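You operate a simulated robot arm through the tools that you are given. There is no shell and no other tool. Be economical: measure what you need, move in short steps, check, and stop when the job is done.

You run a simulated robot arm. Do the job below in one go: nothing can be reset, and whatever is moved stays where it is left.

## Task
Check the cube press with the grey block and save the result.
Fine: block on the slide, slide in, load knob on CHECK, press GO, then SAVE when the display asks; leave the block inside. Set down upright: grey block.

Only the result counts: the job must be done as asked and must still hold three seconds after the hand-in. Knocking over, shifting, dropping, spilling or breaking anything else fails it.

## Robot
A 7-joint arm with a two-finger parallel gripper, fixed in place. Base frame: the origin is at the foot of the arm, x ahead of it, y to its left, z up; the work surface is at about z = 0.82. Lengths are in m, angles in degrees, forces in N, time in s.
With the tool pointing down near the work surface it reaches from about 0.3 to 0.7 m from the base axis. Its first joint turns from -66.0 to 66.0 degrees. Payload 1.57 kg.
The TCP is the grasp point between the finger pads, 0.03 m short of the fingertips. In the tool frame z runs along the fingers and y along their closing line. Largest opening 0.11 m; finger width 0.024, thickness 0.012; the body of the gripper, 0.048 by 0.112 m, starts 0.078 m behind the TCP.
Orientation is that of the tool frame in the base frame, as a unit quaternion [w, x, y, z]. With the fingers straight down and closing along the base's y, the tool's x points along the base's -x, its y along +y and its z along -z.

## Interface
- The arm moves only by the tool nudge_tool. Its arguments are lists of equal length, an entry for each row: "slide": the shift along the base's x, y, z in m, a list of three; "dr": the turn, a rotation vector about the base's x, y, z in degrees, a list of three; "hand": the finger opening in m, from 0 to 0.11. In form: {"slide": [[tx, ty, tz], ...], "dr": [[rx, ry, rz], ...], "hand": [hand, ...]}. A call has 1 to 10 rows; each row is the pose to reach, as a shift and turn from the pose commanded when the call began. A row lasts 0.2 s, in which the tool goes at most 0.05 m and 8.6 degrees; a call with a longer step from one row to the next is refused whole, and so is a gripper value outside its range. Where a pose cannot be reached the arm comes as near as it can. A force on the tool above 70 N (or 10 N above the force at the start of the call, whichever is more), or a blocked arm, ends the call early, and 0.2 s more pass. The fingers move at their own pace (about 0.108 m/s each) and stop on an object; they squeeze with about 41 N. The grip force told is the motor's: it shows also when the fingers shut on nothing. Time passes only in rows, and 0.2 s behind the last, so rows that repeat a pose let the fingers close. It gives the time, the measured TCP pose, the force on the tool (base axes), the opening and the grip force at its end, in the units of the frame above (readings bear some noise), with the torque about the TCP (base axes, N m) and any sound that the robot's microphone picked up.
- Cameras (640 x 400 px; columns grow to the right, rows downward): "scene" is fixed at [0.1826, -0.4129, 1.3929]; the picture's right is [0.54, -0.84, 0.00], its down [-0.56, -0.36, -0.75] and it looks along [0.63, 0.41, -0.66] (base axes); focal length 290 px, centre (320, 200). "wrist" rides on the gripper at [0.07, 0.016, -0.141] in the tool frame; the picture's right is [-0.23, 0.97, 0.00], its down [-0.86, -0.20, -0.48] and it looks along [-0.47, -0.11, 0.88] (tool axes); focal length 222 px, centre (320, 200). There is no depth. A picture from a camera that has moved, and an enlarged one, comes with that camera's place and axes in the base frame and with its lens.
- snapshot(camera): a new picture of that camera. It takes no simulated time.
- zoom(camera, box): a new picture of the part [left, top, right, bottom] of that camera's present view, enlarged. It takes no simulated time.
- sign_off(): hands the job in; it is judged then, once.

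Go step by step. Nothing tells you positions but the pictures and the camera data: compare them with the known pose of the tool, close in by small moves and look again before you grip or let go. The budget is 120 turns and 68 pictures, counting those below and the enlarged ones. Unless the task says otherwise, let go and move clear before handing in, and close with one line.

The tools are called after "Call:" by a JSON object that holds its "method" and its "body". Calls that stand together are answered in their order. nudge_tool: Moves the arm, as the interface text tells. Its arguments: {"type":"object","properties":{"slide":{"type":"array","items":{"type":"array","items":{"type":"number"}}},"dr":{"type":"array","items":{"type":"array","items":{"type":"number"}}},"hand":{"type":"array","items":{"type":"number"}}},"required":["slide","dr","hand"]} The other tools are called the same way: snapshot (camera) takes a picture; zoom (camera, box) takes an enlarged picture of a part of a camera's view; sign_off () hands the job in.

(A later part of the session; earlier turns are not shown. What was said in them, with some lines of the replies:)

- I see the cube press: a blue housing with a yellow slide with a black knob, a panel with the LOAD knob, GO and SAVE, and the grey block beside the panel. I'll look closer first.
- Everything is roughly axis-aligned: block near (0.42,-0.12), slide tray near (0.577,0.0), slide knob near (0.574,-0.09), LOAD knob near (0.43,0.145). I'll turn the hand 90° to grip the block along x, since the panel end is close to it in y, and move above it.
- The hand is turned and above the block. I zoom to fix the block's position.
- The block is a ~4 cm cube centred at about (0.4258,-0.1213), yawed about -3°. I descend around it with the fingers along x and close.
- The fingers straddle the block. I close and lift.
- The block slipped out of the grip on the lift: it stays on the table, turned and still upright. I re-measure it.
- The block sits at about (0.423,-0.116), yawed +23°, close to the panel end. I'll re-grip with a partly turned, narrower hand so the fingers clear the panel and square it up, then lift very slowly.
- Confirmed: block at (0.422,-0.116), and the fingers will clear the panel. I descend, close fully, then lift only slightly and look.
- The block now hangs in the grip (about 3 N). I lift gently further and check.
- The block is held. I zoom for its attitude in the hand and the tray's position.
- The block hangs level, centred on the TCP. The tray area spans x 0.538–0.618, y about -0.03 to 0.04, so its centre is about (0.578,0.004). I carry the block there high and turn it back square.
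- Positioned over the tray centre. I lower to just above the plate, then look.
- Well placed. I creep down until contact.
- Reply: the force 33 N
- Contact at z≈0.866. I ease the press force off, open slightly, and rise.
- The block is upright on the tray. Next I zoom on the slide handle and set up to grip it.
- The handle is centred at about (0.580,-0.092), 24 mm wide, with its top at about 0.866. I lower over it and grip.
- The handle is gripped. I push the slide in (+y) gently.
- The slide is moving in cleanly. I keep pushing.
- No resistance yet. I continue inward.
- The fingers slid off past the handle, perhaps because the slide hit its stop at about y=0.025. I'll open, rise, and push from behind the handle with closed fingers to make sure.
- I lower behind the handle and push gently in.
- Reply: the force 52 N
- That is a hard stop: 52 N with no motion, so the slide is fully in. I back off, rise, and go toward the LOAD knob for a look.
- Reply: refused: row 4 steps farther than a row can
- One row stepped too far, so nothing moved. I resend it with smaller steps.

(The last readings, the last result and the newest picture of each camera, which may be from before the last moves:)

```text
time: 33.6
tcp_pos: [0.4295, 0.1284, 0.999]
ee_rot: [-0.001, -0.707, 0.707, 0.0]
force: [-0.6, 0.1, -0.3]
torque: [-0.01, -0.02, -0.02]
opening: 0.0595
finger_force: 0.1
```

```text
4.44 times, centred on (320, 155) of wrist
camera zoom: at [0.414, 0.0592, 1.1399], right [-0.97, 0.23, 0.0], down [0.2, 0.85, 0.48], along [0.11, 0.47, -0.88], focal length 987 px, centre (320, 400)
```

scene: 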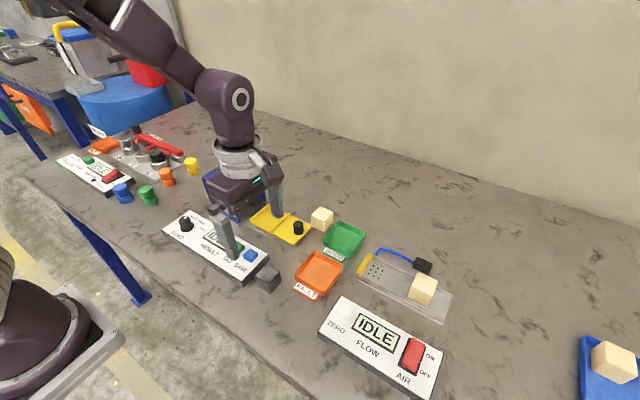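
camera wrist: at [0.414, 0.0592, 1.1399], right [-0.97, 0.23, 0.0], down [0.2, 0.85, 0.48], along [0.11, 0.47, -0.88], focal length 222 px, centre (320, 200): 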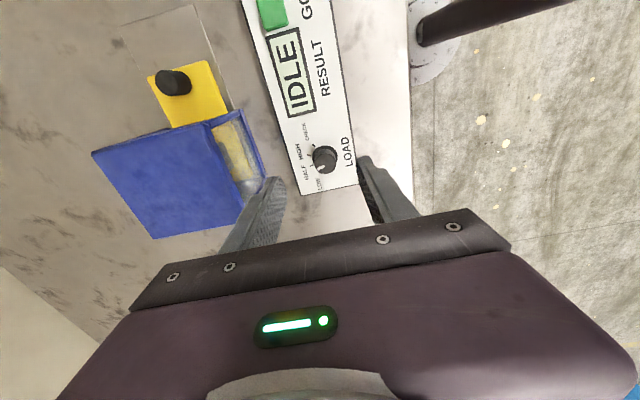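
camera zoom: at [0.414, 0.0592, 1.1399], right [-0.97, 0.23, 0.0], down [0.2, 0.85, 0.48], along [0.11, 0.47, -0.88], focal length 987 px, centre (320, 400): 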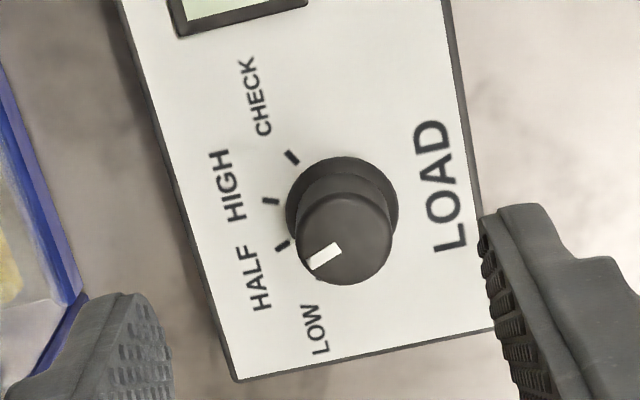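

The knob centre is about (0.428,0.150) with its top at about 0.883. The pointer is at HALF (~+20°) and CHECK is at about -58°, so it needs about -79° of turn. I lower with open fingers around it.

Call:
{"method": "nudge_tool", "body": {"slide": [[-0.001, 0.0216, -0.03], [-0.001, 0.0216, -0.06], [-0.001, 0.0216, -0.09], [-0.001, 0.0216, -0.1], [-0.001, 0.0216, -0.106]], "dr": [[0, 0, 0], [0, 0, 0], [0, 0, 0], [0, 0, 0], [0, 0, 0]], "hand": [0.06, 0.06, 0.06, 0.05, 0.05]}}

Call:
{"method": "zoom", "body": {"camera": "wrist", "box": [230, 110, 410, 245]}}

Call:
{"method": "zoom", "body": {"camera": "scene", "box": [140, 170, 260, 260]}}

```text
time: 34.8
tcp_pos: [0.4295, 0.1478, 0.8939]
ee_rot: [0.0, 0.707, -0.707, 0.0]
force: [-0.6, 0.6, -0.2]
torque: [0.0, 0.05, 0.01]
opening: 0.0502
finger_force: 0.1
```

```text
2.96 times, centred on (320, 178) of wrist
camera zoom: at [0.4137, 0.08, 1.0338], right [-0.97, 0.23, 0.0], down [0.2, 0.86, 0.48], along [0.11, 0.47, -0.88], focal length 658 px, centre (320, 267)
```

zoom: 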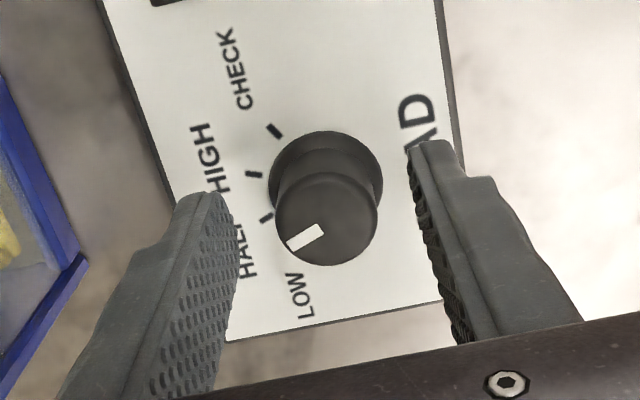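

```text
4.44 times, centred on (200, 215) of scene
camera zoom: at [0.1826, -0.4129, 1.3929], right [0.54, -0.84, 0.0], down [-0.56, -0.36, -0.75], along [0.63, 0.41, -0.66], focal length 1290 px, centre (853, 133)
```

zoom: 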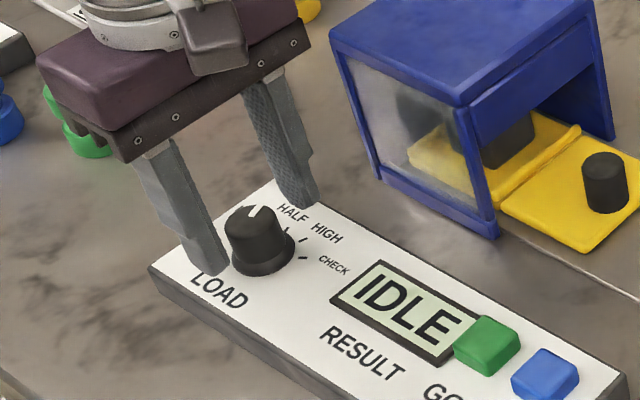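

The fingers are well placed either side of the knob. I centre up 2 mm, close, and turn -80°.

Call:
{"method": "nudge_tool", "body": {"slide": [[0, 0.002, -0.002], [0, 0.002, -0.002], [0, 0.002, -0.002], [0, 0.002, -0.002]], "dr": [[0, 0, 0], [0, 0, 0], [0, 0, 0], [0, 0, 0]], "hand": [0.05, 0.02, 0.01, 0.01]}}

Call:
{"method": "nudge_tool", "body": {"slide": [[0, 0, 0], [0, 0, 0], [0, 0, 0], [0, 0, 0], [0, 0, 0], [0, 0, 0], [0, 0, 0], [0, 0, 0], [0, 0, 0], [0, 0, 0]], "dr": [[0, 0, -8], [0, 0, -16], [0, 0, -24], [0, 0, -32], [0, 0, -40], [0, 0, -48], [0, 0, -56], [0, 0, -64], [0, 0, -72], [0, 0, -80]], "hand": [0.01, 0.01, 0.01, 0.01, 0.01, 0.01, 0.01, 0.01, 0.01, 0.01]}}

Call:
{"method": "zoom", "body": {"camera": "wrist", "box": [230, 110, 410, 245]}}

```text
time: 35.8
tcp_pos: [0.4279, 0.1512, 0.8916]
ee_rot: [0.001, 0.707, -0.707, 0.0]
force: [-12.0, -0.6, 0.1]
torque: [-0.3, 0.08, 0.01]
opening: 0.0274
finger_force: 37.7
```

```text
time: 38.0
tcp_pos: [0.4278, 0.1524, 0.8911]
ee_rot: [-0.002, -0.086, 0.996, 0.0]
force: [-31.3, 11.0, -4.2]
torque: [0.54, 0.65, 0.01]
opening: 0.0277
finger_force: 38.0
```

```text
2.96 times, centred on (320, 178) of wrist
camera zoom: at [0.3571, 0.1567, 1.0321], right [0.06, 1.0, 0.0], down [0.88, -0.05, 0.48], along [0.47, -0.03, -0.88], focal length 658 px, centre (320, 267)
```

zoom: 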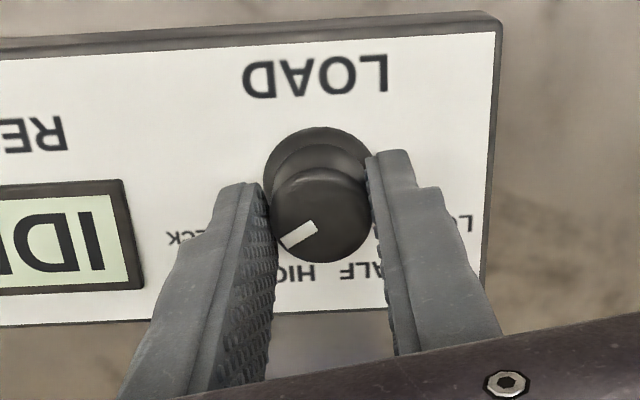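

The knob turned with the hand. I release, rise, and check the pointer.

Call:
{"method": "nudge_tool", "body": {"slide": [[0, 0, 0], [0, 0, 0], [0, 0, 0.02], [0, 0, 0.06], [0, -0.02, 0.09]], "dr": [[0, 0, 0], [0, 0, 0], [0, 0, 0], [0, 0, 0], [0, 0, 0]], "hand": [0.05, 0.05, 0.05, 0.05, 0.05]}}

Call:
{"method": "zoom", "body": {"camera": "wrist", "box": [250, 110, 390, 220]}}

Call:
{"method": "zoom", "body": {"camera": "scene", "box": [150, 190, 270, 280]}}

```text
time: 39.2
tcp_pos: [0.4293, 0.1304, 0.9817]
ee_rot: [0.001, -0.088, 0.996, 0.001]
force: [0.7, -1.1, 0.9]
torque: [-0.01, 0.0, -0.01]
opening: 0.0499
finger_force: 0.0
```

```text
3.64 times, centred on (320, 165) of wrist
camera zoom: at [0.3577, 0.1356, 1.1221], right [0.05, 1.0, 0.0], down [0.88, -0.05, 0.48], along [0.48, -0.03, -0.88], focal length 808 px, centre (320, 327)
```

zoom: 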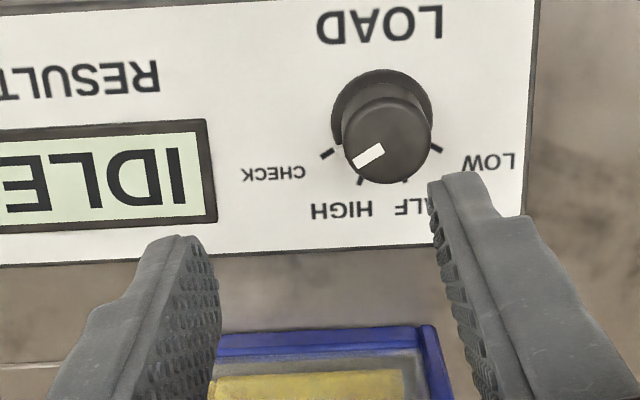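

```text
4.44 times, centred on (210, 235) of scene
camera zoom: at [0.1826, -0.4128, 1.3929], right [0.54, -0.84, 0.0], down [-0.56, -0.36, -0.75], along [0.63, 0.41, -0.66], focal length 1290 px, centre (809, 44)
```

zoom: 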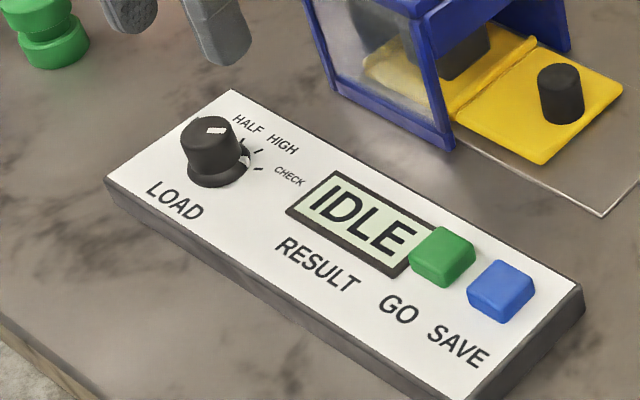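

The pointer lines up with CHECK. Next I close the fingers and hover near GO for measurement.

Call:
{"method": "nudge_tool", "body": {"slide": [[0, -0.02, 0.02], [0.005, -0.06, 0.02], [0.01, -0.1, 0.01], [0.015, -0.135, 0], [0.015, -0.15, -0.01]], "dr": [[0, 0, -2], [0, 0, -4], [0, 0, -6], [0, 0, -8], [0, 0, -10]], "hand": [0.03, 0.01, 0, 0, 0]}}

Call:
{"method": "zoom", "body": {"camera": "wrist", "box": [220, 90, 420, 215]}}

Call:
{"method": "zoom", "body": {"camera": "scene", "box": [150, 190, 290, 295]}}

```text
time: 40.4
tcp_pos: [0.4458, -0.0197, 0.9714]
ee_rot: [0.0, 0.001, 1.0, -0.001]
force: [-0.1, 0.6, -0.3]
torque: [0.02, -0.02, -0.01]
opening: 0.0
finger_force: 21.8
```

```text
3.20 times, centred on (320, 152) of wrist
camera zoom: at [0.3766, -0.002, 1.1116], right [0.23, 0.97, 0.0], down [0.86, -0.2, 0.48], along [0.47, -0.11, -0.88], focal length 711 px, centre (320, 352)
```

zoom: 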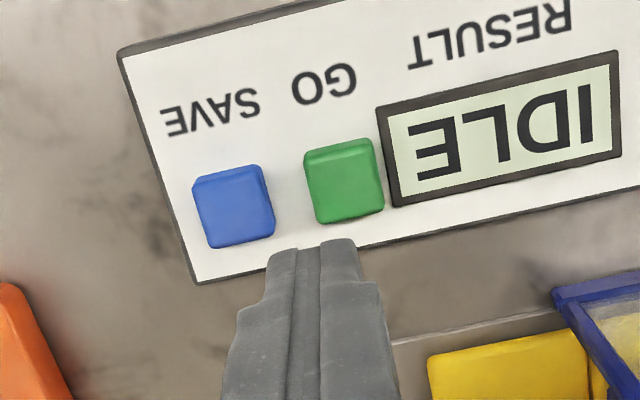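

```text
3.81 times, centred on (220, 242) of scene
camera zoom: at [0.1826, -0.4129, 1.3929], right [0.54, -0.84, 0.0], down [-0.56, -0.36, -0.75], along [0.63, 0.41, -0.66], focal length 1105 px, centre (701, 38)
```

zoom: 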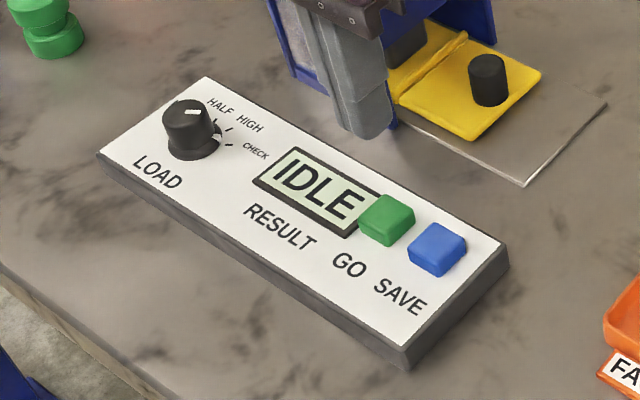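

GO is at about (0.446,-0.009) with its top at about 0.86, and SAVE is at about (0.444,-0.049). I descend over GO and creep onto it.

Call:
{"method": "nudge_tool", "body": {"slide": [[0, 0.01, -0.03], [0, 0.01, -0.06], [0, 0.01, -0.074], [0, 0.01, -0.078], [0, 0.01, -0.08], [0, 0.01, -0.082]], "dr": [[0, 0, 0], [0, 0, 0], [0, 0, 0], [0, 0, 0], [0, 0, 0], [0, 0, 0]], "hand": [0, 0, 0, 0, 0, 0]}}

```text
time: 41.8
tcp_pos: [0.4447, -0.0091, 0.8901]
ee_rot: [0.0, 0.0, 1.0, 0.0]
force: [0.0, -0.1, 0.2]
torque: [0.0, -0.02, 0.0]
opening: 0.0002
finger_force: 21.3
```

Call:
{"method": "nudge_tool", "body": {"slide": [[0.001, 0, -0.002], [0.001, 0, -0.004]], "dr": [[0, 0, 0], [0, 0, 0]], "hand": [0, 0]}}

Call:
{"method": "zoom", "body": {"camera": "scene", "box": [150, 190, 290, 295]}}

```text
time: 42.4
tcp_pos: [0.4454, -0.0086, 0.8852]
ee_rot: [0.0, 0.0, 1.0, 0.0]
force: [-1.4, 1.3, 2.2]
torque: [0.01, 0.04, 0.01]
opening: 0.0
finger_force: 21.1
heard: click
```

```text
3.81 times, centred on (220, 242) of scene
camera zoom: at [0.1826, -0.4129, 1.3929], right [0.54, -0.84, 0.0], down [-0.56, -0.36, -0.75], along [0.63, 0.41, -0.66], focal length 1105 px, centre (701, 38)
```

zoom: 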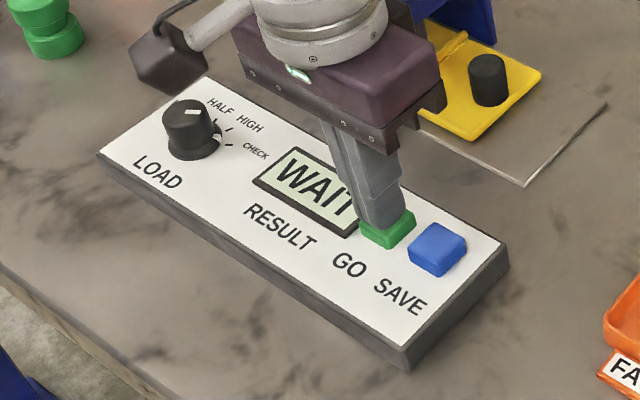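

A click, and the display reads WAIT. I lift, move above SAVE without touching it, wait, and look.

Call:
{"method": "nudge_tool", "body": {"slide": [[0, 0, 0.015], [0, -0.01, 0.03], [0, -0.04, 0.03], [0, -0.04, 0.03], [0, -0.04, 0.03], [0, -0.04, 0.03], [0, -0.04, 0.03], [0, -0.04, 0.03], [0, -0.04, 0.03], [0, -0.04, 0.03]], "dr": [[0, 0, 0], [0, 0, 0], [0, 0, 0], [0, 0, 0], [0, 0, 0], [0, 0, 0], [0, 0, 0], [0, 0, 0], [0, 0, 0], [0, 0, 0]], "hand": [0, 0, 0, 0, 0, 0, 0, 0, 0, 0]}}

Call:
{"method": "zoom", "body": {"camera": "scene", "box": [150, 190, 290, 295]}}

```text
time: 44.6
tcp_pos: [0.445, -0.0484, 0.9157]
ee_rot: [0.0, 0.0, 1.0, -0.001]
force: [0.2, 0.3, 0.1]
torque: [0.0, -0.01, -0.05]
opening: 0.0001
finger_force: 21.1
```

```text
3.81 times, centred on (220, 242) of scene
camera zoom: at [0.1826, -0.4129, 1.3929], right [0.54, -0.84, 0.0], down [-0.56, -0.36, -0.75], along [0.63, 0.41, -0.66], focal length 1105 px, centre (701, 38)
```

zoom: 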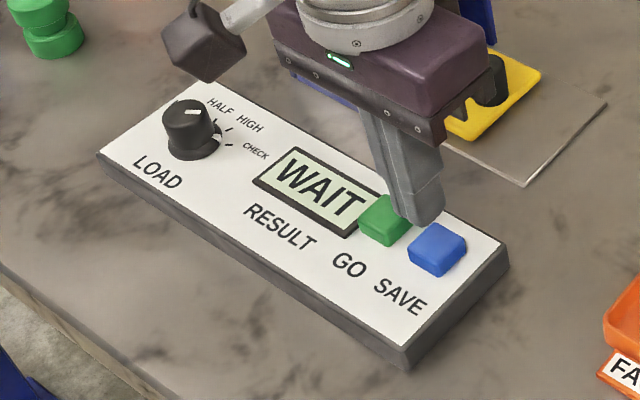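

The display still reads WAIT, so I hold still a while longer.

Call:
{"method": "nudge_tool", "body": {"slide": [[0, 0, 0], [0, 0, 0], [0, 0, 0], [0, 0, 0], [0, 0, 0], [0, 0, 0], [0, 0, 0], [0, 0, 0], [0, 0, 0], [0, 0, 0]], "dr": [[0, 0, 0], [0, 0, 0], [0, 0, 0], [0, 0, 0], [0, 0, 0], [0, 0, 0], [0, 0, 0], [0, 0, 0], [0, 0, 0], [0, 0, 0]], "hand": [0, 0, 0, 0, 0, 0, 0, 0, 0, 0]}}

Call:
{"method": "zoom", "body": {"camera": "scene", "box": [150, 190, 290, 295]}}

```text
time: 46.8
tcp_pos: [0.4437, -0.049, 0.9154]
ee_rot: [0.0, 0.0, 1.0, 0.001]
force: [-0.1, -0.2, -0.1]
torque: [0.03, 0.01, 0.0]
opening: 0.0
finger_force: 21.7
```

```text
3.81 times, centred on (220, 242) of scene
camera zoom: at [0.1826, -0.4129, 1.3929], right [0.54, -0.84, 0.0], down [-0.56, -0.36, -0.75], along [0.63, 0.41, -0.66], focal length 1105 px, centre (701, 38)
```

zoom: 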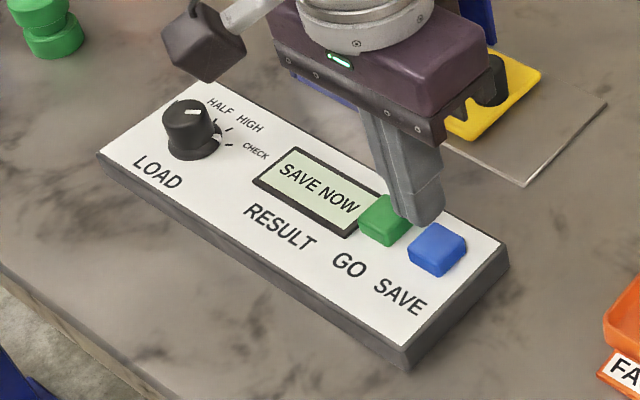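

The display asks SAVE NOW, so I press SAVE.

Call:
{"method": "nudge_tool", "body": {"slide": [[0, -0.001, -0.015], [0, -0.001, -0.024], [0, -0.001, -0.028], [0, -0.001, -0.0305]], "dr": [[0, 0, 0], [0, 0, 0], [0, 0, 0], [0, 0, 0]], "hand": [0, 0, 0, 0]}}

```text
time: 47.8
tcp_pos: [0.4453, -0.0494, 0.8858]
ee_rot: [0.0, 0.0, 1.0, 0.0]
force: [-1.5, 0.3, 2.4]
torque: [0.02, 0.04, -0.03]
opening: 0.0
finger_force: 21.4
heard: click
```

Click heard. I lift clear and check the display.

Call:
{"method": "nudge_tool", "body": {"slide": [[0, 0, 0.02], [0, 0, 0.06], [0, 0, 0.1], [0, 0, 0.14], [0, -0.04, 0.16], [0, -0.08, 0.17]], "dr": [[0, 0, 0], [0, 0, 0], [0, 0, 0], [0, 0, 0], [0, 0, 0], [0, 0, 0]], "hand": [0, 0, 0, 0, 0, 0]}}

Call:
{"method": "snapshot", "body": {"camera": "wrist"}}

Call:
{"method": "zoom", "body": {"camera": "scene", "box": [150, 150, 340, 295]}}

```text
time: 49.2
tcp_pos: [0.4463, -0.129, 1.0563]
ee_rot: [-0.001, -0.001, 1.0, 0.0]
force: [-0.6, -0.2, 0.1]
torque: [0.07, -0.01, 0.01]
opening: 0.0002
finger_force: 21.5
```

```text
19 pictures are left
camera wrist: at [0.3776, -0.1129, 1.1963], right [0.23, 0.97, 0.0], down [0.86, -0.2, 0.48], along [0.47, -0.11, -0.88], focal length 222 px, centre (320, 200)
```

wrist: 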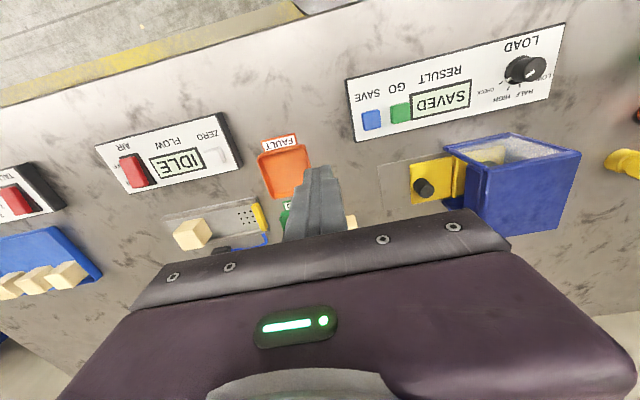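

```text
2.76 times, centred on (245, 222) of scene
camera zoom: at [0.1826, -0.4128, 1.3929], right [0.54, -0.84, 0.0], down [-0.56, -0.36, -0.75], along [0.63, 0.41, -0.66], focal length 800 px, centre (527, 138)
```

zoom: 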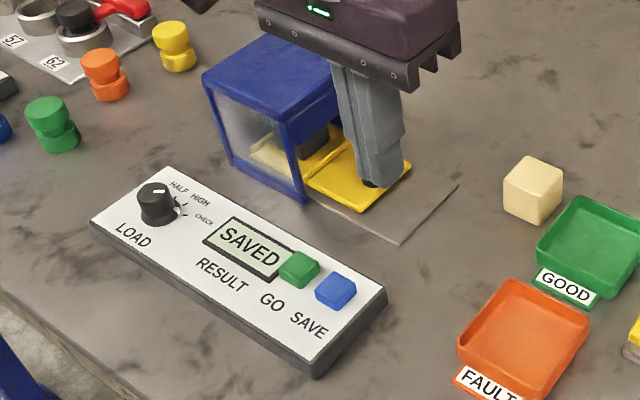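

The display reads SAVED, the slide is in with the grey block upright inside, the load knob is on CHECK, and the hand is clear. I hand in.

Call:
{"method": "sign_off", "body": {}}

```text
The job is handed in.
```

The cube press check with the grey block is done and handed in: the display reads SAVED, and the block is upright inside with the slide fully in. The block slipped out of the first grip near where it started, stayed upright, and was picked up again.
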